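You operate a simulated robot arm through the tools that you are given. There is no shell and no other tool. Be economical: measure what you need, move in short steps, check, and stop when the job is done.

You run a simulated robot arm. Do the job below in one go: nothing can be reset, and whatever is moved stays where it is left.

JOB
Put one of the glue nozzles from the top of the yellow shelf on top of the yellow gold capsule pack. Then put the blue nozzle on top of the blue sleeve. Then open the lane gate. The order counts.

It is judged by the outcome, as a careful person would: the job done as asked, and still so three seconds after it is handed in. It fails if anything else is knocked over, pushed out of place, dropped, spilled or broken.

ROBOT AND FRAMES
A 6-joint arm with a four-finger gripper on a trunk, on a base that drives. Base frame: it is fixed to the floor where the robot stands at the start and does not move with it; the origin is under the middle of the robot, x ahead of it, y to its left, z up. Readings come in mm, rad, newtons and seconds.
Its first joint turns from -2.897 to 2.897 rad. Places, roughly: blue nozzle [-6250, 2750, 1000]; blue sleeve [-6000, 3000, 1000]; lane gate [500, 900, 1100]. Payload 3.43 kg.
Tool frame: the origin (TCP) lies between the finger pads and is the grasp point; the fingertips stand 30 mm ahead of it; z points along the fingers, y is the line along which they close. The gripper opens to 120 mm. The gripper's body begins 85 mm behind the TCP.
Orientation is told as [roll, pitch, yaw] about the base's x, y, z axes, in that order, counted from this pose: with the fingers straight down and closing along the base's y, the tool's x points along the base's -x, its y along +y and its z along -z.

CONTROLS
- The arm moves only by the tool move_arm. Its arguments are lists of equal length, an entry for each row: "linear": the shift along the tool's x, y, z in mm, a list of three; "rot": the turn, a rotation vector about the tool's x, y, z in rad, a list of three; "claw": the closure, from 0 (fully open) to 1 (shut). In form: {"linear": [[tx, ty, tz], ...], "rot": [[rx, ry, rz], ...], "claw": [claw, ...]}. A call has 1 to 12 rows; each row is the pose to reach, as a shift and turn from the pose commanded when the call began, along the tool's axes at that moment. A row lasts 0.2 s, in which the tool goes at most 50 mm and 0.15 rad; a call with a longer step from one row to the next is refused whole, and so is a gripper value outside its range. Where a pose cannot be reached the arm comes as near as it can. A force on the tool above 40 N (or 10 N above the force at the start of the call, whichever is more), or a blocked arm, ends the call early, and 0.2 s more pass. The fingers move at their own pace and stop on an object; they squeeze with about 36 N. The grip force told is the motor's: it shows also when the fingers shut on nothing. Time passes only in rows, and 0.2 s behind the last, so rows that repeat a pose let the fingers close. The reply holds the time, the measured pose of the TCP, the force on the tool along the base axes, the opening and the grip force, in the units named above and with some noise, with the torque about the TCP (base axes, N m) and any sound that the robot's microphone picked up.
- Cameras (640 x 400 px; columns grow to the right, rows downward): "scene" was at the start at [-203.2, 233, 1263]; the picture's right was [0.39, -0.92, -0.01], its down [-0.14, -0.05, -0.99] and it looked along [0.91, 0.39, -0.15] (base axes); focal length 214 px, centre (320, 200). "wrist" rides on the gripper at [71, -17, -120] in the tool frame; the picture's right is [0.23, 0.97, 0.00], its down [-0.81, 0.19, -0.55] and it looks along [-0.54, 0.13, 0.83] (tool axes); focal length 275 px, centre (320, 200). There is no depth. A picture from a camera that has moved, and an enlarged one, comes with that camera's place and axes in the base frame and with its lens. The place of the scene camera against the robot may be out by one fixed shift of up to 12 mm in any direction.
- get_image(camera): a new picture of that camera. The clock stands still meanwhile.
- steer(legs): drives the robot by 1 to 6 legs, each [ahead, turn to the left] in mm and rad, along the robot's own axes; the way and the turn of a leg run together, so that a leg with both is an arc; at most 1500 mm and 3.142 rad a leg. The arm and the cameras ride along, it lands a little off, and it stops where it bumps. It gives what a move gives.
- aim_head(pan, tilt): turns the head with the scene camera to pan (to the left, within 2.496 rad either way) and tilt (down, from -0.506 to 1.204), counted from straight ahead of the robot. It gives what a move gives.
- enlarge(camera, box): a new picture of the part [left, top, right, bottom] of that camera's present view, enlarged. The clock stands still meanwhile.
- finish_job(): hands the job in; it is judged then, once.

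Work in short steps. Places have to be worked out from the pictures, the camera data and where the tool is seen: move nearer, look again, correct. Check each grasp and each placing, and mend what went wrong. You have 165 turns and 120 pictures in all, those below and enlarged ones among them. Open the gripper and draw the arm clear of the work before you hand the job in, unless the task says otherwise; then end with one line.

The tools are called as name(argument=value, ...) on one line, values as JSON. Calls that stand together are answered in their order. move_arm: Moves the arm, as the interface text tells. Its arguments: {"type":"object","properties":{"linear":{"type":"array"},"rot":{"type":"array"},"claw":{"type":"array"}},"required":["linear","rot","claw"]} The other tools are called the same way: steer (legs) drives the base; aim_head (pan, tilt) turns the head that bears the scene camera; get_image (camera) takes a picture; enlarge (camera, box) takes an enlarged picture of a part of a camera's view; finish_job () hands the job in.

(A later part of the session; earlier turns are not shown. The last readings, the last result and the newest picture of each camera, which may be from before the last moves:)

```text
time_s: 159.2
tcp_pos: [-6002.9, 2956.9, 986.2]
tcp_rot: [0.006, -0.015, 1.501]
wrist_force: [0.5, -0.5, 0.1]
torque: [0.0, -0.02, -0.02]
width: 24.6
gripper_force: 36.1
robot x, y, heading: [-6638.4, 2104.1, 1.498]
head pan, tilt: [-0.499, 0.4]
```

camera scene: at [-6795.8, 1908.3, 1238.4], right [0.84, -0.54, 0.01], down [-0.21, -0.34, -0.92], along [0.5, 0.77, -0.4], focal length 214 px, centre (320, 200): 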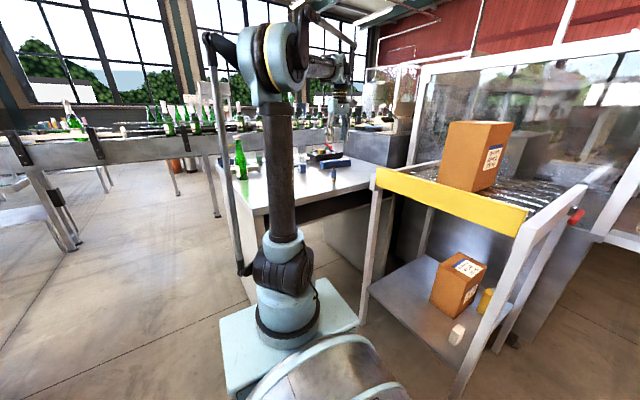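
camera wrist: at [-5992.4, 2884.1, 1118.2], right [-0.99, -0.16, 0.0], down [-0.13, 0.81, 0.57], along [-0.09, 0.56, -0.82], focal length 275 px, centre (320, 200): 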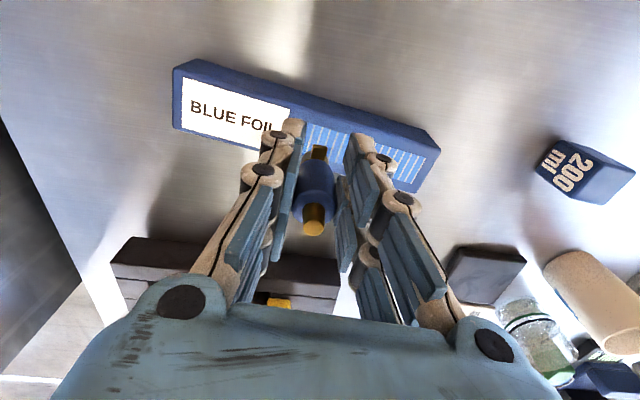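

No contact yet; another couple of millimetres.

move_arm(linear=[[0, 0, 1.5], [0, 0, 1.5]], rot=[[0, 0, 0], [0, 0, 0]], claw=[1, 1])

move_arm(linear=[[0, 0, 1.5], [0, 0, 1.5]], rot=[[0, 0, 0], [0, 0, 0]], claw=[1, 1])

```text
time_s: 159.8
tcp_pos: [-6004.3, 2957.7, 984.7]
tcp_rot: [0.004, -0.016, 1.502]
wrist_force: [0.6, 0.0, 1.3]
torque: [0.03, -0.06, -0.04]
width: 24.4
gripper_force: 35.7
robot x, y, heading: [-6639.7, 2104.5, 1.494]
head pan, tilt: [-0.499, 0.4]
```

```text
time_s: 160.4
tcp_pos: [-6004.7, 2958.7, 984.7]
tcp_rot: [0.005, -0.017, 1.5]
wrist_force: [3.3, 3.2, 22.2]
torque: [0.58, -0.21, -0.07]
width: 24.4
gripper_force: 35.9
robot x, y, heading: [-6636.0, 2097.8, 1.498]
head pan, tilt: [-0.499, 0.4]
```

Contact (22 N). I ease up 1 mm and open the fingers gradually.

move_arm(linear=[[0, 0, -1], [0, 0, -1], [0, 0, -1], [0, 0, -1], [0, 0, -1]], rot=[[0, 0, 0], [0, 0, 0], [0, 0, 0], [0, 0, 0], [0, 0, 0]], claw=[1, 0.77, 0.7, 0.6, 0.5])

get_image(camera="wrist")

```text
time_s: 161.6
tcp_pos: [-6004.3, 2958.4, 984.6]
tcp_rot: [0.005, -0.015, 1.5]
wrist_force: [-0.7, 0.5, 0.3]
torque: [0.0, 0.0, 0.04]
width: 60.0
gripper_force: 0.0
robot x, y, heading: [-6644.8, 2104.4, 1.491]
head pan, tilt: [-0.499, 0.4]
```

```text
45 pictures are left
camera wrist: at [-5992.6, 2884.5, 1103.2], right [-0.99, -0.16, 0.0], down [-0.13, 0.81, 0.57], along [-0.09, 0.56, -0.82], focal length 275 px, centre (320, 200)
```

wrist: 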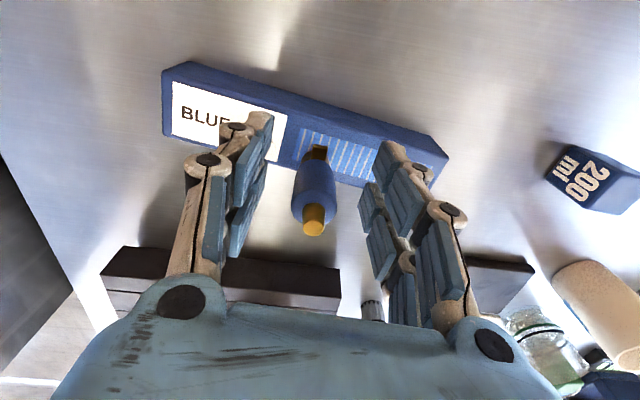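

It stands upright, released. I raise the arm straight up 250 mm and check with both cameras.

move_arm(linear=[[0, 0, -20], [0, 0, -45], [0, 0, -85], [0, 0, -125], [0, 0, -165], [0, 0, -205], [0, 0, -245]], rot=[[0, 0, 0], [0, 0, 0], [0, 0, 0], [0, 0, 0], [0, 0, 0], [0, 0, 0], [0, 0, 0]], claw=[0.5, 0.5, 0.5, 0.5, 0.5, 0.5, 0.5])

enlarge(camera="scene", box=[290, 110, 386, 170])

```text
time_s: 163.2
tcp_pos: [-6026.5, 2929.4, 1171.0]
tcp_rot: [0.006, -0.017, 1.499]
wrist_force: [-1.8, -0.9, 2.1]
torque: [0.04, -0.1, -0.03]
width: 60.1
gripper_force: 0.0
out of reach, approached as far as the arm can: row 5, 6, 7
robot x, y, heading: [-6641.5, 2105.4, 1.501]
head pan, tilt: [-0.499, 0.4]
```

```text
6.67 times, centred on (338, 140) of scene
camera zoom: at [-6795.8, 1908.7, 1238.5], right [0.84, -0.54, 0.01], down [-0.21, -0.34, -0.92], along [0.5, 0.77, -0.4], focal length 1430 px, centre (200, 600)
```

zoom: 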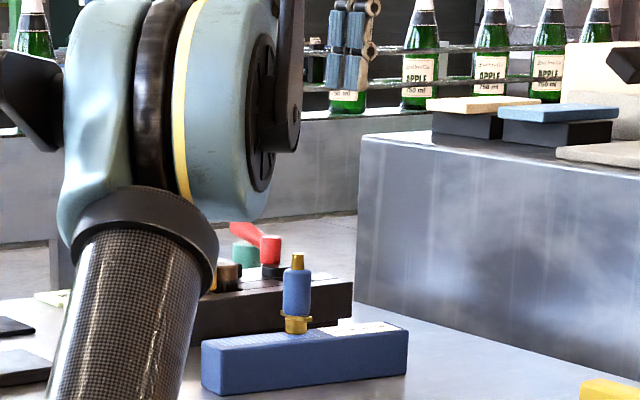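

The blue nozzle stands on the blue sleeve. I now bring the arm back to the carrying pose, high above the desk items.

move_arm(linear=[[28, 30, -19], [56, 60, -37], [84, 90, -56], [111, 121, -74], [139, 151, -93], [167, 181, -111], [195, 211, -130]], rot=[[0, 0, 0], [0, 0, 0], [0, 0, 0], [0, 0, 0], [0, 0, 0], [0, 0, 0], [0, 0, 0]], claw=[0.5, 0.5, 0.5, 0.5, 0.5, 0.5, 0.5])

move_arm(linear=[[3, 43, 0], [6, 86, 0], [9, 129, 0], [12, 172, 0], [15, 215, 0], [18, 258, 0], [21, 301, 0], [24, 344, 0], [27, 389, 0]], rot=[[0, 0, 0], [0, 0, 0], [0, 0, 0], [0, 0, 0], [0, 0, 0], [0, 0, 0], [0, 0, 0], [0, 0, 0], [0, 0, 0]], claw=[0.5, 0.5, 0.5, 0.5, 0.5, 0.5, 0.5, 0.5, 0.5])

```text
time_s: 164.8
tcp_pos: [-6253.3, 2748.2, 1297.2]
tcp_rot: [0.006, -0.017, 1.501]
wrist_force: [1.1, 0.9, -0.6]
torque: [-0.06, 0.07, 0.0]
width: 60.1
gripper_force: 0.0
robot x, y, heading: [-6639.7, 2099.8, 1.502]
head pan, tilt: [-0.499, 0.4]
```

```text
time_s: 166.8
tcp_pos: [-6642.3, 2747.3, 1298.7]
tcp_rot: [0.005, -0.016, 1.5]
wrist_force: [0.1, -0.5, -0.2]
torque: [0.0, -0.05, 0.01]
width: 60.1
gripper_force: 0.1
robot x, y, heading: [-6641.0, 2104.1, 1.495]
head pan, tilt: [-0.499, 0.4]
```

I retrace the route: back from the desk, turn, and go round the metal table to the aisle.

steer(legs=[[-200, 0], [0, 2.207], [1327, 0], [0, 1.01], [1100, 0], [1070, 0]])

```text
time_s: 194.1
tcp_pos: [-7709.6, -1628.1, 1298.9]
tcp_rot: [0.003, -0.015, -1.562]
wrist_force: [0.1, 0.2, 0.4]
torque: [-0.01, 0.01, 0.0]
width: 60.0
gripper_force: 0.0
robot x, y, heading: [-7764.1, -988.3, -1.565]
head pan, tilt: [-0.499, 0.4]
```

The route went freely. Next I turn to +x and drive along the aisle at y≈−950.

steer(legs=[[0, 1.585], [1330, 0], [1330, 0], [1330, 0], [1250, 0]])

```text
time_s: 224.0
tcp_pos: [-1896.6, -906.1, 1306.1]
tcp_rot: [0.004, -0.028, 0.001]
wrist_force: [-0.4, -0.1, 0.6]
torque: [0.0, 0.02, 0.01]
width: 60.2
gripper_force: 0.1
robot x, y, heading: [-2521.2, -951.5, -0.005]
head pan, tilt: [-0.499, 0.4]
```

I leave the aisle past the pallet corner toward (−900, 0) and look at the cage with the lane gate.

steer(legs=[[0, 0.535], [940, 0], [940, 0], [0, 0.1]])

aim_head(pan=0.1, tilt=0.15)

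get_image(camera="scene")

```text
time_s: 235.8
tcp_pos: [-420.7, 394.8, 1313.8]
tcp_rot: [0.006, -0.041, 0.628]
wrist_force: [0.3, 0.0, 0.4]
torque: [-0.03, 0.0, -0.02]
width: 60.2
gripper_force: 0.0
robot x, y, heading: [-885.2, -1.1, 0.622]
head pan, tilt: [-0.499, 0.4]
```

```text
time_s: 236.8
tcp_pos: [-433.4, 385.1, 1321.9]
tcp_rot: [0.005, -0.052, 0.628]
wrist_force: [0.4, 0.6, 0.5]
torque: [0.0, 0.01, -0.03]
width: 60.0
gripper_force: 0.0
robot x, y, heading: [-887.8, 5.2, 0.626]
head pan, tilt: [0.099, 0.15]
```

```text
43 pictures are left
camera scene: at [-1161.4, 48.6, 1261.6], right [0.66, -0.75, 0.0], down [-0.12, -0.11, -0.99], along [0.74, 0.65, -0.16], focal length 214 px, centre (320, 200)
```

scene: 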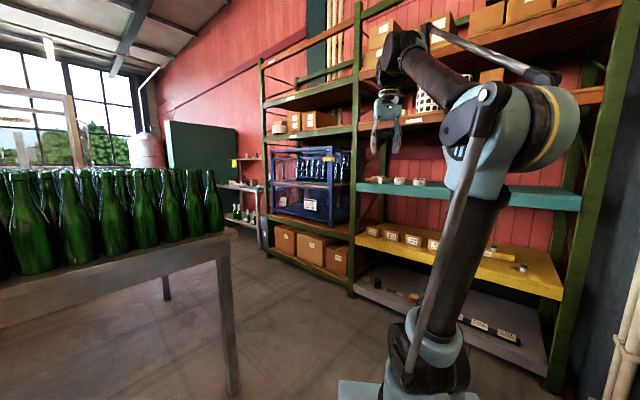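

I enlarge the cage front and check the first nozzle on its pack.

enlarge(camera="scene", box=[258, 135, 370, 235])

enlarge(camera="scene", box=[460, 235, 540, 285])

```text
4.00 times, centred on (314, 185) of scene
camera zoom: at [-1161.4, 48.6, 1261.6], right [0.66, -0.75, 0.0], down [-0.12, -0.11, -0.99], along [0.74, 0.65, -0.16], focal length 858 px, centre (344, 260)
```

zoom: 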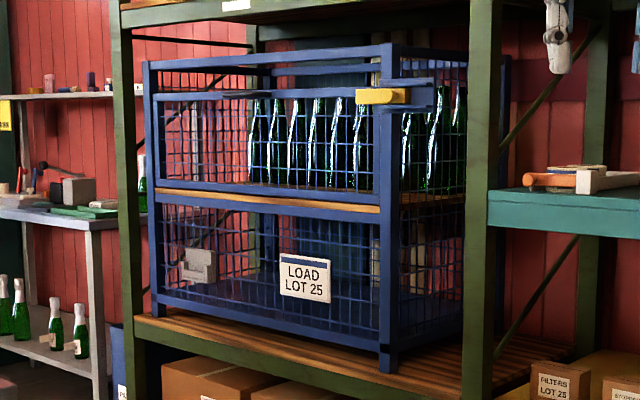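

```text
8.00 times, centred on (500, 260) of scene
camera zoom: at [-1161.4, 48.6, 1261.6], right [0.66, -0.75, 0.0], down [-0.12, -0.11, -0.99], along [0.74, 0.65, -0.16], focal length 1716 px, centre (-1120, -280)
```

zoom: 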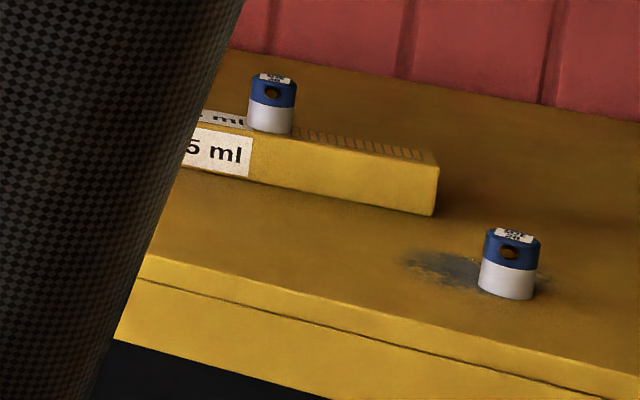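

Nozzle one still stands. I drive to about (−380, 730) and face the cage.

steer(legs=[[0, 0.31], [880, 0], [0, -0.93]])

aim_head(pan=0.0, tilt=0.2)

get_image(camera="scene")

get_image(camera="wrist")

```text
time_s: 245.3
tcp_pos: [228.9, 750.4, 1320.1]
tcp_rot: [0.005, -0.051, 0.001]
wrist_force: [-0.6, 0.5, 0.1]
torque: [-0.01, -0.03, 0.01]
width: 60.0
gripper_force: 0.0
robot x, y, heading: [-365.8, 711.6, -0.003]
head pan, tilt: [0.099, 0.15]
```

```text
time_s: 246.0
tcp_pos: [212.8, 750.6, 1326.9]
tcp_rot: [0.004, -0.064, 0.001]
wrist_force: [0.5, 0.1, 0.1]
torque: [0.0, 0.05, 0.0]
width: 59.8
gripper_force: 0.0
robot x, y, heading: [-363.9, 708.1, -0.003]
head pan, tilt: [0.0, 0.201]
```

```text
40 pictures are left
camera scene: at [-560.0, 904.7, 1256.9], right [0.0, -1.0, 0.0], down [-0.21, 0.0, -0.98], along [0.98, 0.0, -0.21], focal length 214 px, centre (320, 200)
```

scene: 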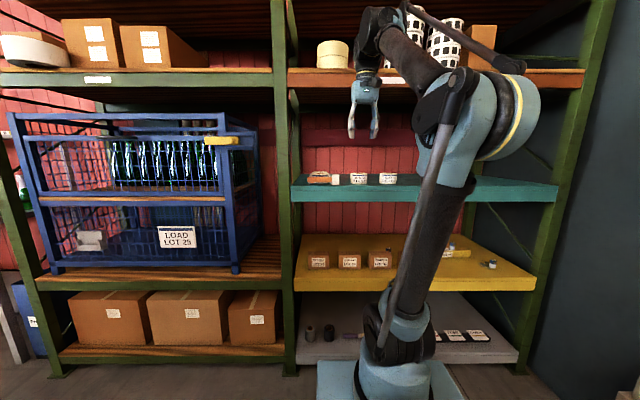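

```text
39 pictures are left
camera wrist: at [132.8, 733.6, 1442.7], right [-0.23, 0.97, -0.01], down [0.77, 0.19, 0.6], along [0.59, 0.13, -0.8], focal length 275 px, centre (320, 200)
```

wrist: 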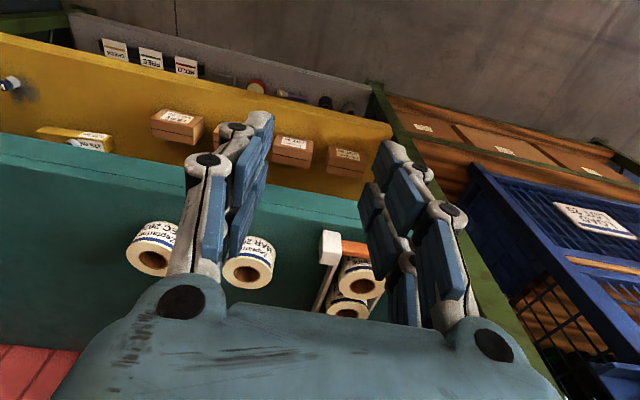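

I enlarge the cage to understand the gate and its latch.

enlarge(camera="scene", box=[0, 100, 280, 275])

enlarge(camera="scene", box=[176, 115, 272, 175])

enlarge(camera="scene", box=[0, 100, 128, 180])

```text
2.29 times, centred on (140, 188) of scene
camera zoom: at [-560.0, 904.7, 1256.9], right [0.0, -1.0, 0.0], down [-0.21, 0.0, -0.98], along [0.98, 0.0, -0.21], focal length 490 px, centre (731, 229)
```

zoom: 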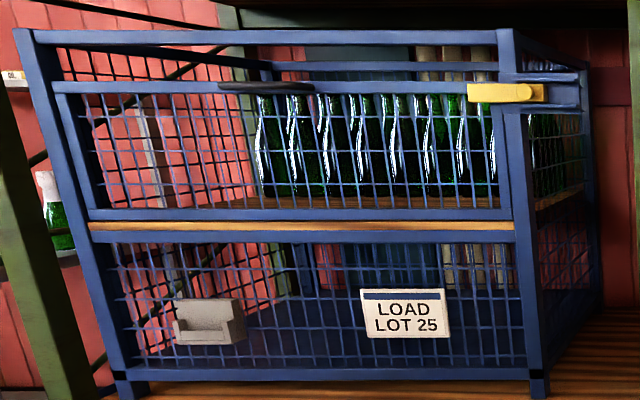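

```text
6.67 times, centred on (224, 145) of scene
camera zoom: at [-560.0, 904.7, 1256.9], right [0.0, -1.0, 0.0], down [-0.21, 0.0, -0.98], along [0.98, 0.0, -0.21], focal length 1430 px, centre (960, 567)
```

zoom: 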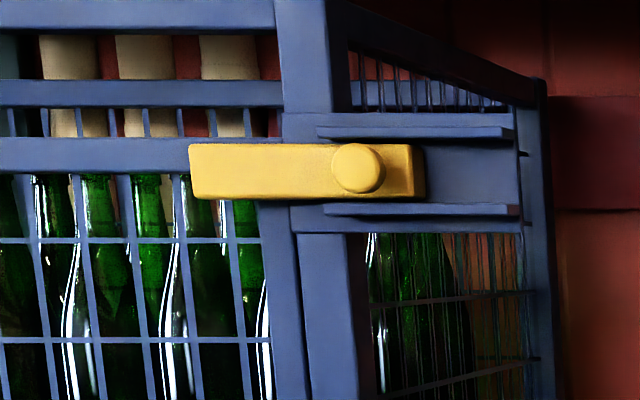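

```text
5.00 times, centred on (64, 140) of scene
camera zoom: at [-560.0, 904.7, 1256.9], right [0.0, -1.0, 0.0], down [-0.21, 0.0, -0.98], along [0.98, 0.0, -0.21], focal length 1072 px, centre (1600, 500)
```

zoom: 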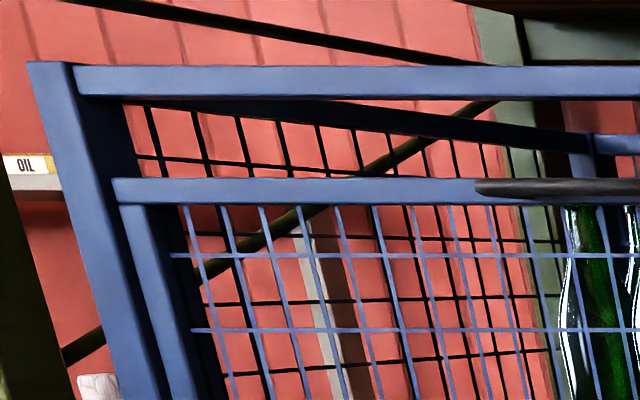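

The cage actually lies at y≥1200, but the stated gate place (500, 900, 1100) matches the orange-and-white mechanism on the left end of the teal shelf. I enlarge that.

enlarge(camera="scene", box=[284, 150, 412, 230])

enlarge(camera="wrist", box=[220, 190, 412, 330])

```text
5.00 times, centred on (348, 190) of scene
camera zoom: at [-560.0, 904.7, 1256.9], right [0.0, -1.0, 0.0], down [-0.21, 0.0, -0.98], along [0.98, 0.0, -0.21], focal length 1072 px, centre (180, 250)
```

zoom: 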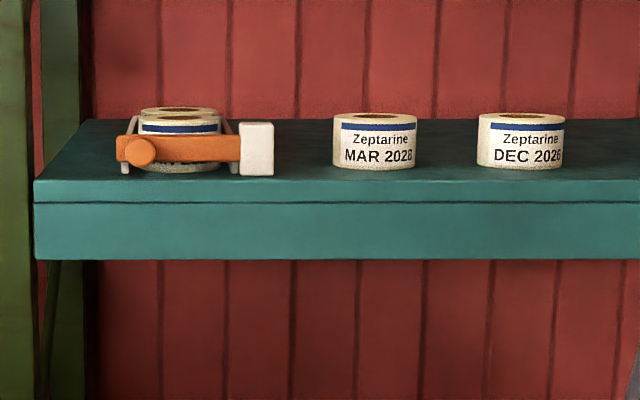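

```text
2.86 times, centred on (316, 260) of wrist
camera zoom: at [132.8, 733.6, 1442.7], right [-0.23, 0.97, -0.01], down [0.77, 0.19, 0.6], along [0.59, 0.13, -0.8], focal length 786 px, centre (331, 29)
```

zoom: 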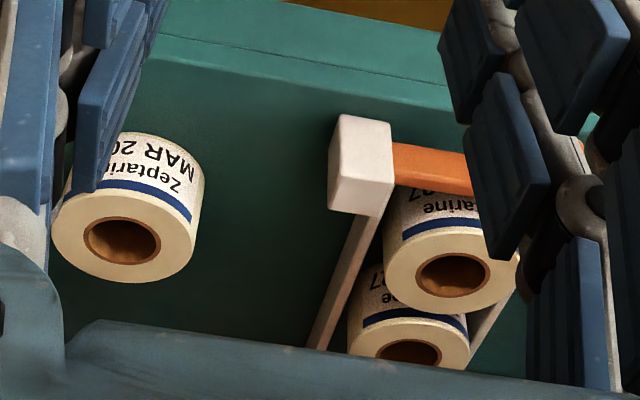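

This is the lane gate: an orange bar with a knob at its left end (y≈942) across a white-railed jar lane, seemingly hinged at the white block (y≈835), at x≈430, z≈1141. I bring the tool nearer, tilted forward, to inspect it.

move_arm(linear=[[-16, 30, 17], [-33, 60, 33], [-49, 90, 50], [-66, 120, 66], [-82, 150, 83]], rot=[[0, -0.107, 0], [0, -0.214, 0], [0, -0.321, 0], [0, -0.428, 0], [0, -0.535, 0]], claw=[0.4, 0.3, 0.2, 0.1, 0])

get_image(camera="wrist")

enlarge(camera="scene", box=[280, 120, 408, 200])

```text
time_s: 247.2
tcp_pos: [300.9, 900.2, 1250.2]
tcp_rot: [0.007, -0.6, -0.002]
wrist_force: [-0.3, 0.0, -0.6]
torque: [0.05, -0.01, 0.03]
width: 119.7
gripper_force: 0.2
robot x, y, heading: [-366.4, 707.4, 0.0]
head pan, tilt: [0.0, 0.201]
```

```text
33 pictures are left
camera wrist: at [173.3, 883.6, 1309.5], right [-0.19, 0.97, -0.12], down [0.36, 0.19, 0.92], along [0.91, 0.13, -0.38], focal length 275 px, centre (320, 200)
```

wrist: 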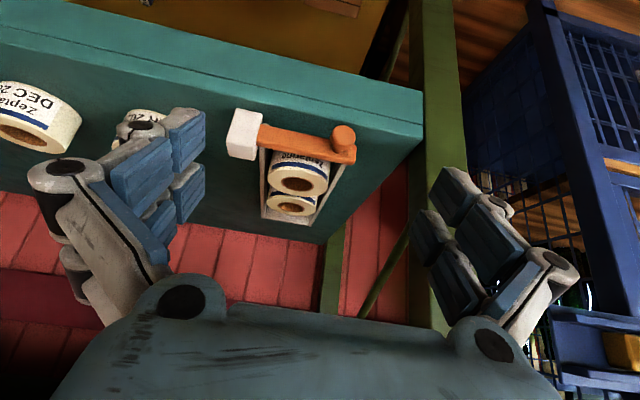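

```text
5.00 times, centred on (344, 160) of scene
camera zoom: at [-560.2, 904.7, 1256.9], right [0.0, -1.0, 0.0], down [-0.21, 0.0, -0.98], along [0.98, 0.0, -0.21], focal length 1072 px, centre (200, 400)
```

zoom: 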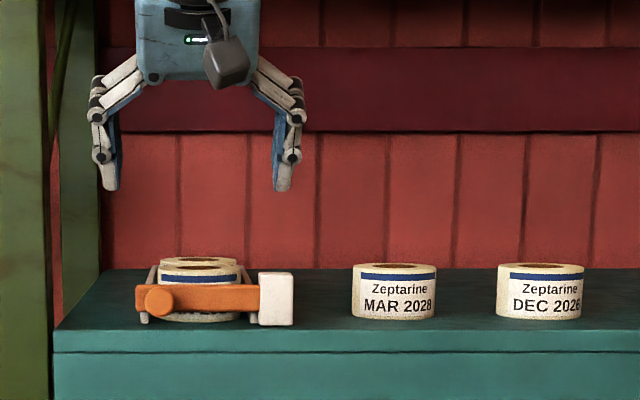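

I enlarge the gate in the wrist view for details and triangulation.

enlarge(camera="wrist", box=[208, 90, 384, 200])

```text
3.64 times, centred on (296, 145) of wrist
camera zoom: at [173.3, 883.6, 1309.5], right [-0.19, 0.97, -0.12], down [0.36, 0.19, 0.92], along [0.91, 0.13, -0.38], focal length 1001 px, centre (407, 400)
```

zoom: 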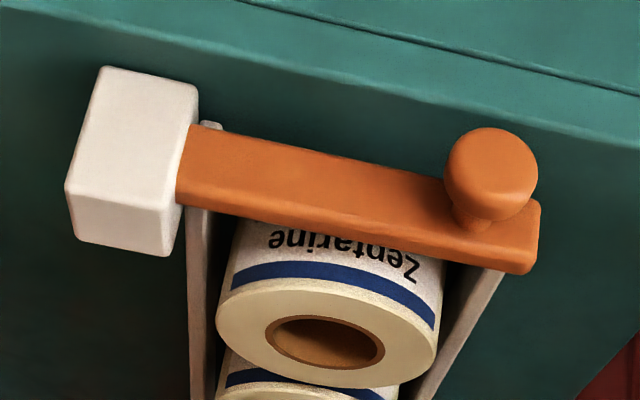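

The bar has a mushroom knob (face at ≈(396, 931, 1142), ⌀≈24 mm). I approach it along the tool axis with fingers opened to ~60 mm, first a pre-position, then look.

move_arm(linear=[[-11, 15, 35], [-22, 31, 70]], rot=[[0, 0, 0], [0, 0, 0]], claw=[0.3, 0.5])

get_image(camera="wrist")

```text
time_s: 247.8
tcp_pos: [358.6, 930.3, 1205.9]
tcp_rot: [0.006, -0.6, -0.001]
wrist_force: [0.1, -0.5, -0.3]
torque: [-0.01, -0.02, -0.01]
width: 60.3
gripper_force: 0.0
robot x, y, heading: [-365.3, 709.4, 0.004]
head pan, tilt: [0.0, 0.201]
```

```text
30 pictures are left
camera wrist: at [229.8, 914.3, 1264.1], right [-0.19, 0.97, -0.12], down [0.36, 0.19, 0.92], along [0.91, 0.13, -0.38], focal length 275 px, centre (320, 200)
```

wrist: 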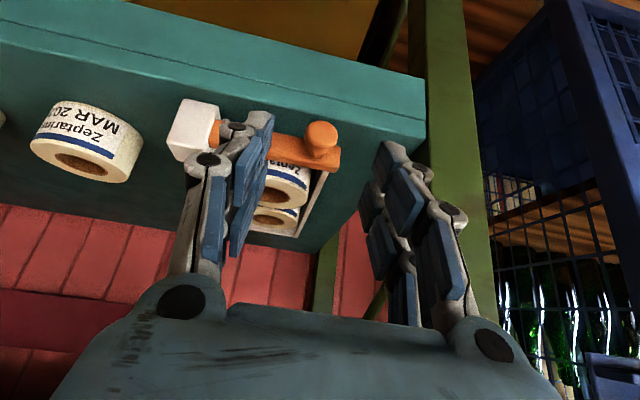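

Knob at ≈(400, 933, 1141). I advance 62 mm onto it and close.

move_arm(linear=[[-1, 1, 32], [-2, 2.7, 62], [-2, 2.7, 62]], rot=[[0, 0, 0], [0, 0, 0], [0, 0, 0]], claw=[0.5, 0.5, 0.5])

get_image(camera="wrist")

```text
time_s: 248.6
tcp_pos: [394.0, 934.4, 1155.6]
tcp_rot: [0.005, -0.6, -0.001]
wrist_force: [-0.7, -0.5, 0.1]
torque: [-0.02, -0.01, 0.02]
width: 59.8
gripper_force: 0.1
robot x, y, heading: [-368.5, 707.2, 0.002]
head pan, tilt: [0.0, 0.201]
```

```text
29 pictures are left
camera wrist: at [266.2, 917.9, 1213.8], right [-0.19, 0.97, -0.12], down [0.36, 0.19, 0.91], along [0.91, 0.13, -0.38], focal length 275 px, centre (320, 200)
```

wrist: 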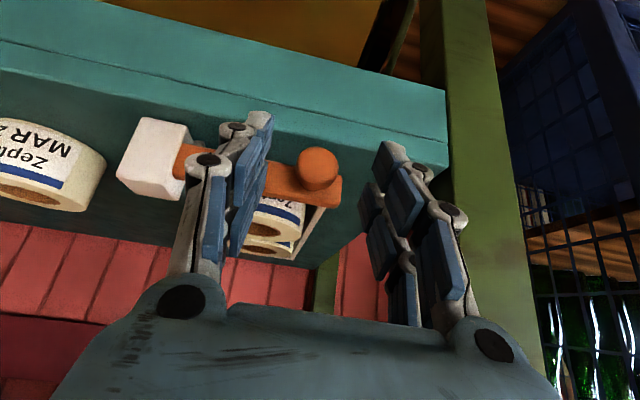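

The knob is between the fingers, ~6 mm lower than the tool axis. I shift slightly and close.

move_arm(linear=[[4, 0, 2], [4, 0, 2], [4, 0, 2], [4, 0, 2]], rot=[[0, 0, 0], [0, 0, 0], [0, 0, 0], [0, 0, 0]], claw=[0.5, 0.75, 1, 1])

get_image(camera="wrist")

```text
time_s: 249.6
tcp_pos: [391.1, 933.6, 1152.7]
tcp_rot: [0.008, -0.599, -0.003]
wrist_force: [-10.1, 0.2, 5.1]
torque: [-0.03, -0.04, 0.01]
width: 6.0
gripper_force: 33.8
robot x, y, heading: [-364.7, 708.1, -0.003]
head pan, tilt: [0.0, 0.201]
```

```text
28 pictures are left
camera wrist: at [263.2, 917.8, 1210.6], right [-0.19, 0.97, -0.12], down [0.36, 0.19, 0.92], along [0.91, 0.13, -0.38], focal length 275 px, centre (320, 200)
```

wrist: 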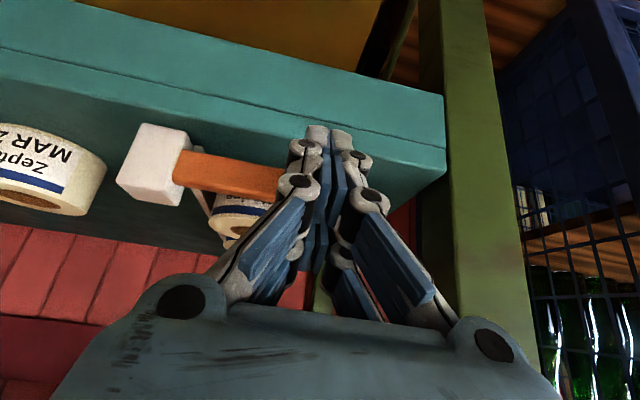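

The fingers slipped off the front of the knob (it lies a bit deeper). I reopen and move 15 mm further in x.

move_arm(linear=[[0, 0, -10], [0, 0, -10], [0, 0, -10], [-7, 0, 2], [-14, 0, 12], [-14, 0, 12]], rot=[[0, 0, 0], [0, 0, 0], [0, 0, 0], [0, 0, 0], [0, 0, 0], [0, 0, 0]], claw=[0.6, 0.5, 0.5, 0.5, 0.5, 0.5])

get_image(camera="wrist")

enlarge(camera="scene", box=[288, 150, 368, 200])

```text
time_s: 251.0
tcp_pos: [409.9, 934.3, 1149.2]
tcp_rot: [0.007, -0.6, -0.002]
wrist_force: [0.9, 0.1, -0.2]
torque: [-0.03, 0.01, 0.01]
width: 60.0
gripper_force: 0.0
robot x, y, heading: [-366.2, 708.0, -0.001]
head pan, tilt: [0.0, 0.201]
```

```text
27 pictures are left
camera wrist: at [281.9, 918.2, 1207.7], right [-0.19, 0.97, -0.12], down [0.36, 0.19, 0.91], along [0.91, 0.13, -0.38], focal length 275 px, centre (320, 200)
```

wrist: 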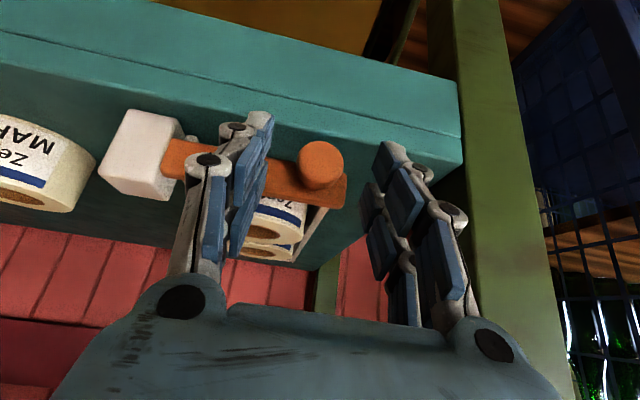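

```text
8.00 times, centred on (328, 175) of scene
camera zoom: at [-560.0, 904.8, 1256.9], right [0.0, -1.0, 0.0], down [-0.21, 0.0, -0.98], along [0.98, 0.0, -0.21], focal length 1716 px, centre (256, 400)
```

zoom: 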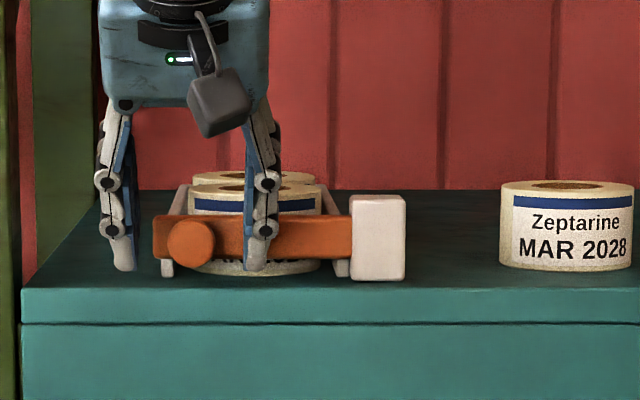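

The knob is level with the fingertips, so I go in another 13 mm in x, then close.

move_arm(linear=[[-5, 0, 4], [-10.5, 0, 7.5], [-10.5, 0, 7.5], [-10.5, 0, 7.5], [-10.5, 0, 7.5], [-10.5, 0, 7.5]], rot=[[0, 0, 0], [0, 0, 0], [0, 0, 0], [0, 0, 0], [0, 0, 0], [0, 0, 0]], claw=[0.5, 0.5, 0.5, 0.75, 1, 1])

get_image(camera="wrist")

```text
time_s: 251.5
tcp_pos: [402.1, 935.1, 1156.8]
tcp_rot: [0.007, -0.607, -0.001]
wrist_force: [2.3, 0.5, -1.3]
torque: [-0.05, 0.13, 0.0]
width: 60.0
gripper_force: 0.0
robot x, y, heading: [-367.1, 706.6, -0.005]
head pan, tilt: [0.0, 0.201]
stopped in row 2: the force on the tool passed its limit at 47 N (the readings are from after the stop); the commanded pose is now the measured one
```

```text
25 pictures are left
camera wrist: at [273.5, 918.5, 1214.6], right [-0.19, 0.97, -0.13], down [0.35, 0.19, 0.92], along [0.92, 0.13, -0.38], focal length 275 px, centre (320, 200)
```

wrist: 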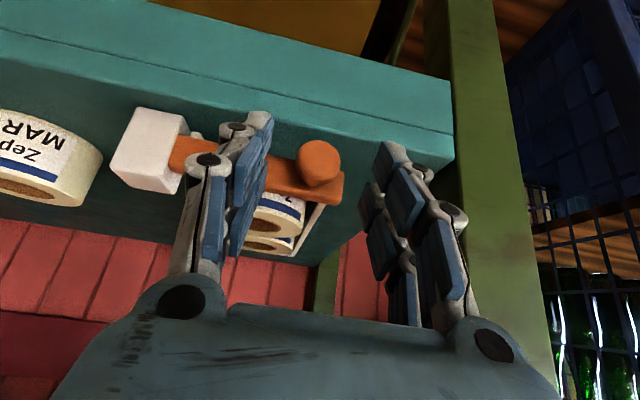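

The fingertip met the bar itself, so the pads can't go deeper than about x 410. I return to ≈(408, 934, 1148), where the tips stood beside the knob, and close there.

move_arm(linear=[[0, -0.5, 5], [0, -1, 10], [0, -1, 10], [0, -1, 10], [0, -1, 10]], rot=[[0, 0, 0], [0, 0, 0], [0, 0, 0], [0, 0, 0], [0, 0, 0]], claw=[0.5, 0.5, 0.75, 1, 1])

get_image(camera="wrist")

```text
time_s: 252.7
tcp_pos: [406.8, 934.2, 1148.9]
tcp_rot: [0.006, -0.606, -0.002]
wrist_force: [-0.3, 10.9, -0.7]
torque: [0.23, -0.06, 0.22]
width: 27.2
gripper_force: 44.6
robot x, y, heading: [-365.4, 704.8, -0.004]
head pan, tilt: [0.0, 0.201]
```

```text
24 pictures are left
camera wrist: at [279.0, 917.8, 1206.8], right [-0.19, 0.97, -0.13], down [0.35, 0.19, 0.92], along [0.92, 0.13, -0.38], focal length 275 px, centre (320, 200)
```

wrist: 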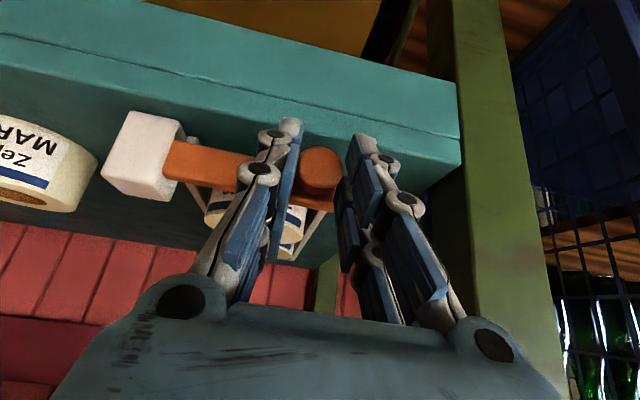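

Gripped at the knob (27 mm). I test a small opening swing of ~0.2 rad about the white block, pulling toward the robot.

move_arm(linear=[[7.5, -3, -5.1], [14.6, -7.4, -10], [14.6, -7.4, -10]], rot=[[-0.056, 0, -0.082], [-0.113, 0, -0.165], [-0.113, 0, -0.165]], claw=[1, 1, 1])

get_image(camera="wrist")

```text
time_s: 253.5
tcp_pos: [388.0, 924.6, 1148.8]
tcp_rot: [0.005, -0.607, 0.198]
wrist_force: [-8.9, -6.7, 8.2]
torque: [-0.04, -0.09, -0.11]
width: 0.0
gripper_force: 32.7
robot x, y, heading: [-363.7, 708.1, -0.001]
head pan, tilt: [0.0, 0.201]
```

```text
23 pictures are left
camera wrist: at [266.0, 883.5, 1206.8], right [-0.38, 0.92, -0.13], down [0.31, 0.25, 0.92], along [0.87, 0.31, -0.38], focal length 275 px, centre (320, 200)
```

wrist: 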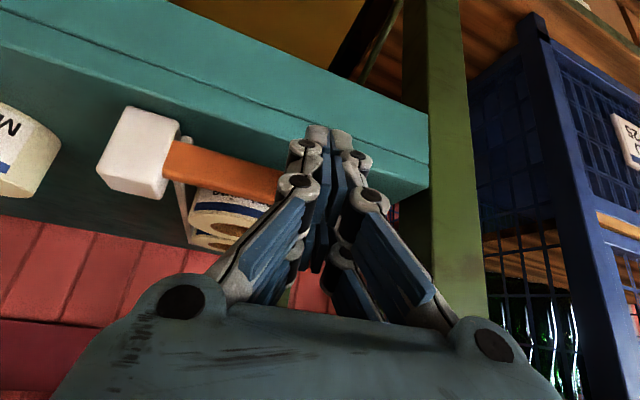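

It slipped off. I back off 60 mm, open, and look whether the bar moved.

move_arm(linear=[[0, 0, -30], [0, 0, -60], [0, 0, -60]], rot=[[0, 0, 0], [0, 0, 0], [0, 0, 0]], claw=[0.8, 0.5, 0.4])

get_image(camera="wrist")

```text
time_s: 254.3
tcp_pos: [355.8, 918.9, 1199.2]
tcp_rot: [0.005, -0.607, 0.199]
wrist_force: [0.8, 0.6, 0.2]
torque: [-0.02, 0.0, 0.01]
width: 72.0
gripper_force: 0.1
robot x, y, heading: [-366.0, 710.2, 0.001]
head pan, tilt: [0.0, 0.201]
```

```text
22 pictures are left
camera wrist: at [233.4, 877.4, 1255.9], right [-0.38, 0.92, -0.13], down [0.31, 0.25, 0.92], along [0.87, 0.31, -0.38], focal length 275 px, centre (320, 200)
```

wrist: 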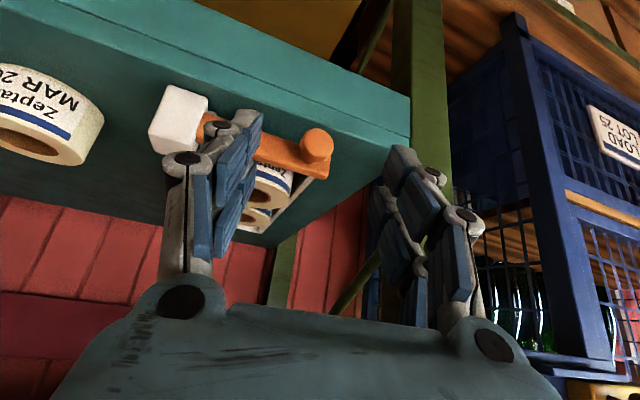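

The bar may have moved a little. I check with the scene camera.

enlarge(camera="scene", box=[288, 150, 368, 200])

```text
8.00 times, centred on (328, 175) of scene
camera zoom: at [-560.2, 904.7, 1256.9], right [0.0, -1.0, 0.0], down [-0.21, 0.0, -0.98], along [0.98, 0.0, -0.21], focal length 1716 px, centre (256, 400)
```

zoom: 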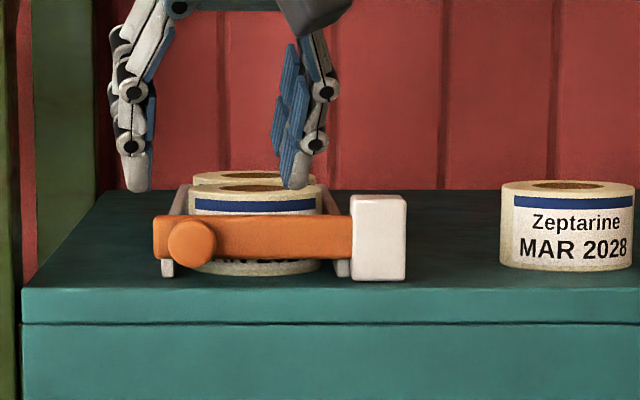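

The bar has not visibly moved; the tilted fingers only caught the knob's rim. I'll grip with the tool nearly horizontal, so the pads cover the whole knob: first undo the yaw, then tilt up in front of the shelf.

move_arm(linear=[[22, 11, 3], [43.7, 21.9, 6.3]], rot=[[0.057, 0, 0.082], [0.114, 0, 0.164]], claw=[0.4, 0.4])

move_arm(linear=[[0.2, 0, 3], [0.5, 0, 6], [0.7, 0, 10], [1, 0, 13], [1.2, 0, 16], [1.5, 0, 19.7]], rot=[[0, -0.142, 0], [0, -0.284, 0], [0, -0.426, 0], [0, -0.567, 0], [0, -0.709, 0], [0, -0.85, 0]], claw=[0.4, 0.4, 0.45, 0.5, 0.5, 0.5])

get_image(camera="wrist")

```text
time_s: 254.9
tcp_pos: [320.4, 933.2, 1168.9]
tcp_rot: [0.004, -0.609, -0.001]
wrist_force: [0.6, -0.2, 0.5]
torque: [0.0, 0.01, -0.03]
width: 72.0
gripper_force: 0.1
robot x, y, heading: [-367.8, 707.5, -0.002]
head pan, tilt: [0.0, 0.201]
```

```text
time_s: 256.3
tcp_pos: [329.4, 934.9, 1151.8]
tcp_rot: [0.039, -1.458, -0.037]
wrist_force: [-0.5, 0.0, -0.7]
torque: [-0.02, -0.01, -0.03]
width: 60.2
gripper_force: 0.1
robot x, y, heading: [-363.7, 709.9, -0.0]
head pan, tilt: [0.0, 0.201]
```

```text
20 pictures are left
camera wrist: at [201.1, 918.2, 1093.5], right [-0.03, 0.97, -0.22], down [-0.46, 0.19, 0.87], along [0.89, 0.13, 0.44], focal length 275 px, centre (320, 200)
```

wrist: 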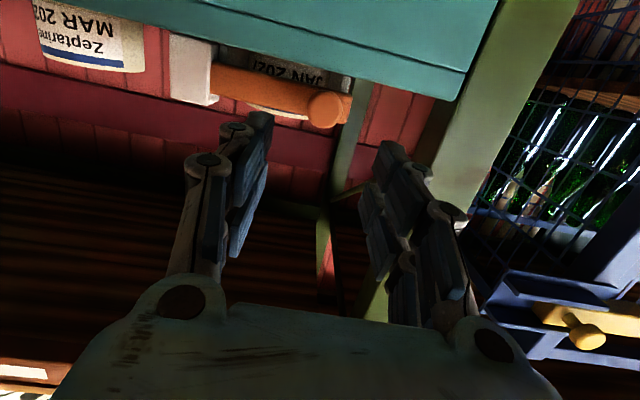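

Triangulating the two wrist views puts the knob face at about (422, 935, 1125) — farther and lower than thought. I move the horizontal tool in to TCP ≈(412, 937, 1127).

move_arm(linear=[[5, 1, 28], [10, 2, 56], [15, 3, 84]], rot=[[0, 0, 0], [0, 0, 0], [0, 0, 0]], claw=[0.5, 0.5, 0.5])

get_image(camera="wrist")

enlarge(camera="scene", box=[288, 150, 368, 200])

```text
time_s: 257.1
tcp_pos: [411.2, 936.8, 1128.1]
tcp_rot: [0.043, -1.458, -0.041]
wrist_force: [-0.8, 0.3, -0.1]
torque: [0.01, 0.0, 0.0]
width: 59.8
gripper_force: 0.0
robot x, y, heading: [-365.1, 708.2, 0.001]
head pan, tilt: [0.0, 0.201]
```

```text
19 pictures are left
camera wrist: at [282.7, 921.6, 1068.9], right [-0.03, 0.97, -0.22], down [-0.46, 0.19, 0.87], along [0.89, 0.13, 0.44], focal length 275 px, centre (320, 200)
```

wrist: 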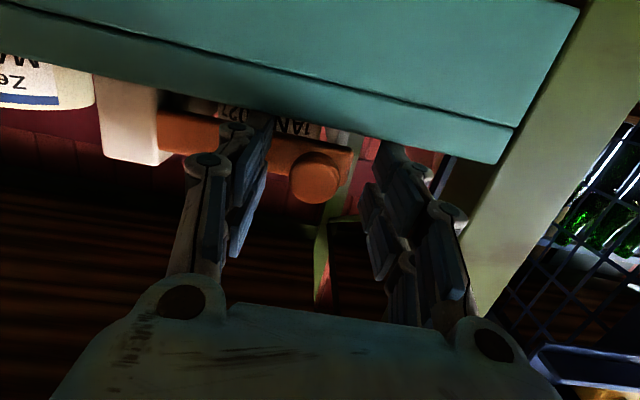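

```text
8.00 times, centred on (328, 175) of scene
camera zoom: at [-560.5, 904.6, 1256.9], right [0.0, -1.0, 0.0], down [-0.21, 0.0, -0.98], along [0.98, 0.0, -0.21], focal length 1716 px, centre (256, 400)
```

zoom: 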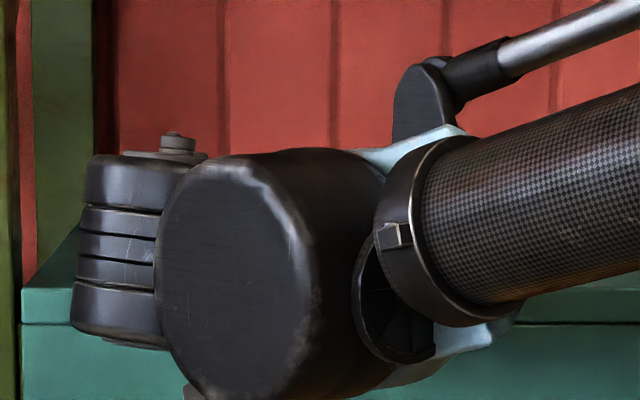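

The knob face is now at TCP depth, so the pads span the whole knob; it sits ~5 mm low. I adjust and close.

move_arm(linear=[[5, -2, 0], [5, -2, 0], [5, -2, 0], [5, -2, 0], [5, -2, 0]], rot=[[0, 0, 0], [0, 0, 0], [0, 0, 0], [0, 0, 0], [0, 0, 0]], claw=[0.5, 0.7, 0.85, 1, 1])

get_image(camera="wrist")

```text
time_s: 257.5
tcp_pos: [398.4, 934.3, 1136.0]
tcp_rot: [0.019, -1.473, -0.018]
wrist_force: [-12.6, -12.7, 0.0]
torque: [-0.01, -0.08, -0.49]
width: 26.5
gripper_force: 23.9
robot x, y, heading: [-365.8, 707.7, -0.004]
head pan, tilt: [0.0, 0.201]
stopped in row 2: the force on the tool passed its limit at 52 N (the readings are from after the stop); the commanded pose is now the measured one
```

```text
17 pictures are left
camera wrist: at [269.6, 918.5, 1074.9], right [-0.02, 0.97, -0.23], down [-0.47, 0.19, 0.86], along [0.88, 0.13, 0.45], focal length 275 px, centre (320, 200)
```

wrist: 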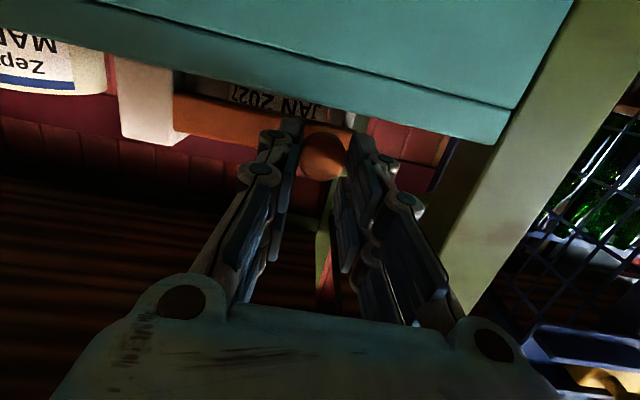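

The tool was nudged back, but the knob is now between the pads with ~14 mm of overlap. I close fully and check the grip.

move_arm(linear=[[0, 0, 0], [0, 0, 0], [0, 0, 0]], rot=[[0, 0, 0], [0, 0, 0], [0, 0, 0]], claw=[0.85, 1, 1])

```text
time_s: 258.4
tcp_pos: [386.2, 935.7, 1143.2]
tcp_rot: [0.023, -1.486, -0.02]
wrist_force: [1.6, 1.0, -1.2]
torque: [-0.01, 0.0, -0.08]
width: 0.0
gripper_force: 33.8
robot x, y, heading: [-364.2, 707.0, -0.003]
head pan, tilt: [0.0, 0.201]
stopped in row 3: the force on the tool passed its limit at 40 N (the readings are from after the stop); the commanded pose is now the measured one
```

Gripping the domed knob keeps squeezing off. Better: use the closed fingers as a hook behind the bar's free end (just left of the jar, above the side rail) and draw it open. First I retreat and tilt the tool back to 0.6 rad.

move_arm(linear=[[-2, 0, -25], [-12, 0, -40], [-22, 0, -55], [-32, 0, -65], [-42, 0, -75], [-48, 0, -85], [-52.5, 0, -90.8]], rot=[[0, 0.05, 0], [0, 0.19, 0], [0, 0.33, 0], [0, 0.47, 0], [0, 0.61, 0], [0, 0.75, 0], [0, 0.886, 0]], claw=[1, 1, 1, 1, 1, 1, 1])

enlarge(camera="wrist", box=[200, 80, 440, 230])

```text
time_s: 260.0
tcp_pos: [299.1, 935.5, 1202.8]
tcp_rot: [0.003, -0.596, 0.001]
wrist_force: [-0.1, -0.5, -0.4]
torque: [-0.02, -0.01, 0.01]
width: 0.0
gripper_force: 33.4
robot x, y, heading: [-364.3, 708.8, -0.005]
head pan, tilt: [0.0, 0.201]
```

```text
2.67 times, centred on (320, 155) of wrist
camera zoom: at [171.5, 918.6, 1262.0], right [-0.19, 0.97, -0.13], down [0.36, 0.19, 0.91], along [0.91, 0.13, -0.39], focal length 734 px, centre (320, 320)
```

zoom: 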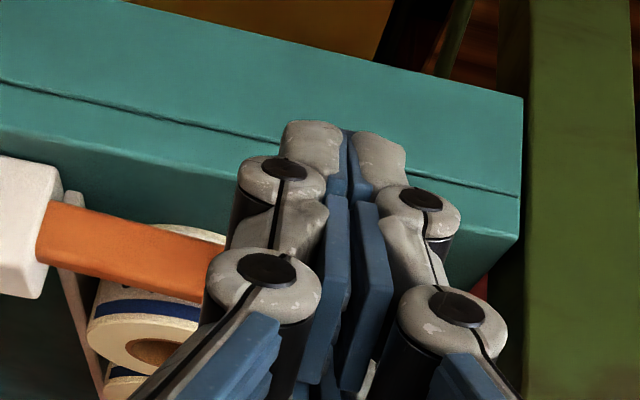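

The bar is still closed (parallel to the shelf edge). I move over it: yaw 0.4, TCP to ≈(472, 946, 1213), which puts the tips above the spot behind the bar's free end.

move_arm(linear=[[-37, 3, 22], [-74, 5, 44.5], [-111, 8, 67], [-148, 10.5, 89]], rot=[[-0.057, 0, -0.083], [-0.113, 0, -0.165], [-0.17, 0, -0.248], [-0.226, 0, -0.33]], claw=[1, 1, 1, 1])

get_image(camera="wrist")

enlarge(camera="scene", box=[288, 150, 368, 200])

```text
time_s: 261.0
tcp_pos: [471.5, 946.6, 1215.6]
tcp_rot: [0.004, -0.601, 0.401]
wrist_force: [-0.3, 0.2, 0.8]
torque: [0.0, -0.04, -0.04]
width: 0.0
gripper_force: 33.4
robot x, y, heading: [-366.7, 708.8, -0.004]
head pan, tilt: [0.0, 0.201]
```

```text
15 pictures are left
camera wrist: at [360.3, 881.6, 1272.8], right [-0.56, 0.82, -0.13], down [0.25, 0.31, 0.91], along [0.79, 0.48, -0.38], focal length 275 px, centre (320, 200)
```

wrist: 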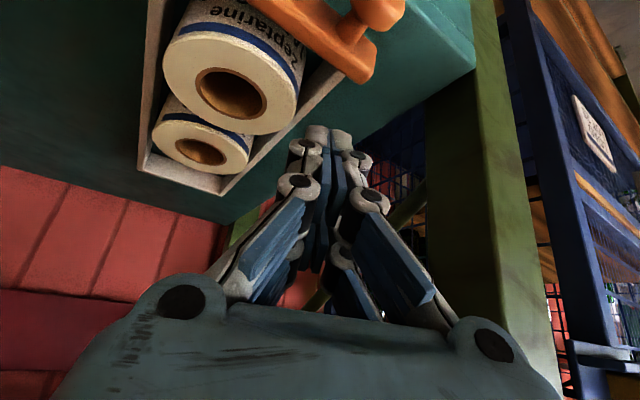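

```text
8.00 times, centred on (328, 175) of scene
camera zoom: at [-560.8, 904.7, 1256.8], right [0.0, -1.0, 0.0], down [-0.21, 0.0, -0.98], along [0.98, 0.0, -0.21], focal length 1716 px, centre (256, 400)
```

zoom: 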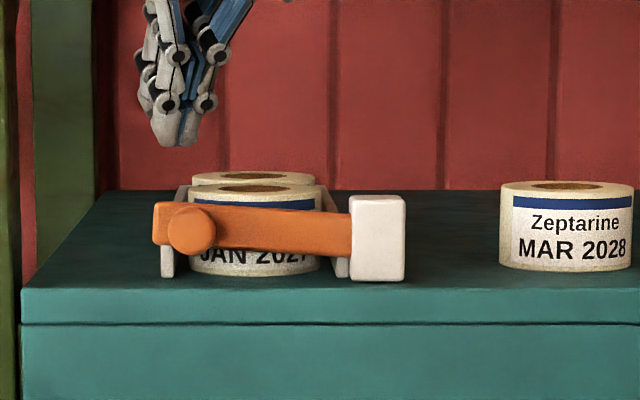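

Valuable: the bar now slants upward at the knob end — the gate lifts, pivoting at the white block about a horizontal axis. So I need to lift the knob end from below. I retreat to the front first, undoing the yaw.

move_arm(linear=[[35, 15.2, -24], [70, 30.4, -48], [105, 45.6, -72], [140, 60.8, -95.8]], rot=[[0.057, 0, 0.083], [0.113, 0, 0.165], [0.17, 0, 0.248], [0.226, 0, 0.33]], claw=[1, 1, 1, 1])

move_arm(linear=[[5, 0, 5], [10, 0, 10], [15, 0, 15], [20, 0, 20], [24, 0, 25], [28, 0, 30], [30, 0, 35]], rot=[[0, -0.14, 0], [0, -0.28, 0], [0, -0.42, 0], [0, -0.56, 0], [0, -0.7, 0], [0, -0.84, 0], [0, -0.97, 0]], claw=[1, 1, 1, 1, 0.9, 0.8, 0.7])

```text
time_s: 262.0
tcp_pos: [292.2, 936.1, 1214.6]
tcp_rot: [0.002, -0.599, 0.001]
wrist_force: [1.0, -0.2, -0.4]
torque: [0.0, 0.03, 0.0]
width: 0.0
gripper_force: 33.9
robot x, y, heading: [-365.2, 706.2, -0.0]
head pan, tilt: [0.0, 0.201]
```

```text
time_s: 263.6
tcp_pos: [287.0, 935.4, 1167.4]
tcp_rot: [1.418, -1.568, -1.416]
wrist_force: [-0.3, 0.4, 0.6]
torque: [-0.01, 0.03, 0.0]
width: 35.8
gripper_force: 0.2
robot x, y, heading: [-363.5, 705.8, -0.004]
head pan, tilt: [0.0, 0.201]
```

Tool is horizontal. I roll it −90° so the fingers close vertically with the camera on the open side.

move_arm(linear=[[0, 0, 0], [0, 0, 0], [0, 0, 0], [0, 0, 0], [0, 0, 0], [0, 0, 0], [0, 0, 0], [0, 0, 0], [0, 0, 0], [0, 0, 0], [0, 0, 0]], rot=[[0, 0, -0.143], [0, 0, -0.286], [0, 0, -0.428], [0, 0, -0.571], [0, 0, -0.714], [0, 0, -0.857], [0, 0, -1.0], [0, 0, -1.142], [0, 0, -1.285], [0, 0, -1.428], [0, 0, -1.571]], claw=[0.65, 0.65, 0.65, 0.65, 0.65, 0.65, 0.65, 0.65, 0.65, 0.65, 0.65])

get_image(camera="wrist")

```text
time_s: 266.0
tcp_pos: [286.5, 936.2, 1167.6]
tcp_rot: [-1.569, -0.001, 1.574]
wrist_force: [-1.1, 0.0, -0.5]
torque: [-0.02, 0.0, -0.04]
width: 41.9
gripper_force: 0.1
robot x, y, heading: [-366.0, 708.8, -0.003]
head pan, tilt: [0.0, 0.201]
```

```text
13 pictures are left
camera wrist: at [165.6, 864.8, 1184.1], right [0.0, -0.23, -0.97], down [-0.55, 0.81, -0.19], along [0.83, 0.54, -0.13], focal length 275 px, centre (320, 200)
```

wrist: 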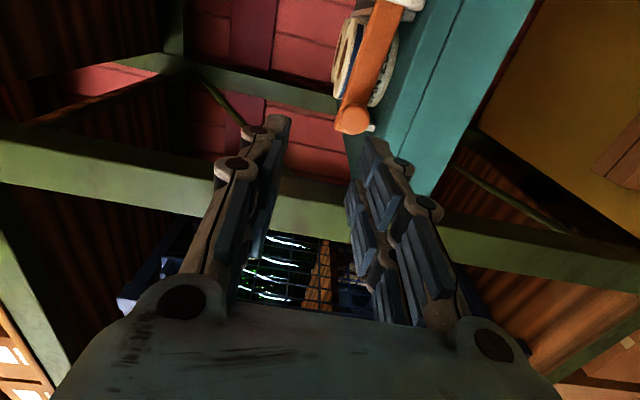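

Knob confirmed at ≈(421, 936, 1136). I enlarge to see the clearance between knob and shelf top.

enlarge(camera="wrist", box=[280, 60, 440, 160])

```text
4.00 times, centred on (360, 110) of wrist
camera zoom: at [165.6, 864.8, 1184.1], right [0.0, -0.23, -0.97], down [-0.55, 0.81, -0.19], along [0.83, 0.54, -0.13], focal length 1101 px, centre (160, 560)
```

zoom: 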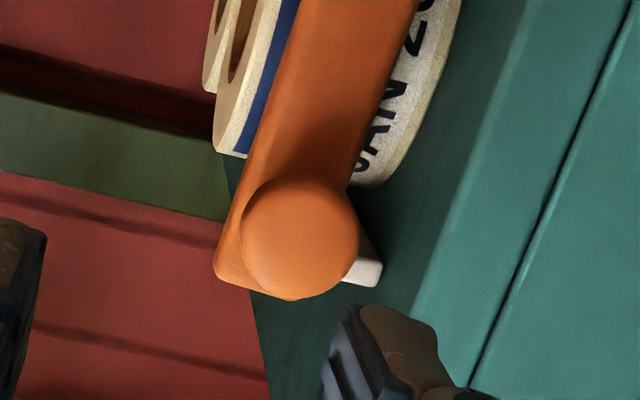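

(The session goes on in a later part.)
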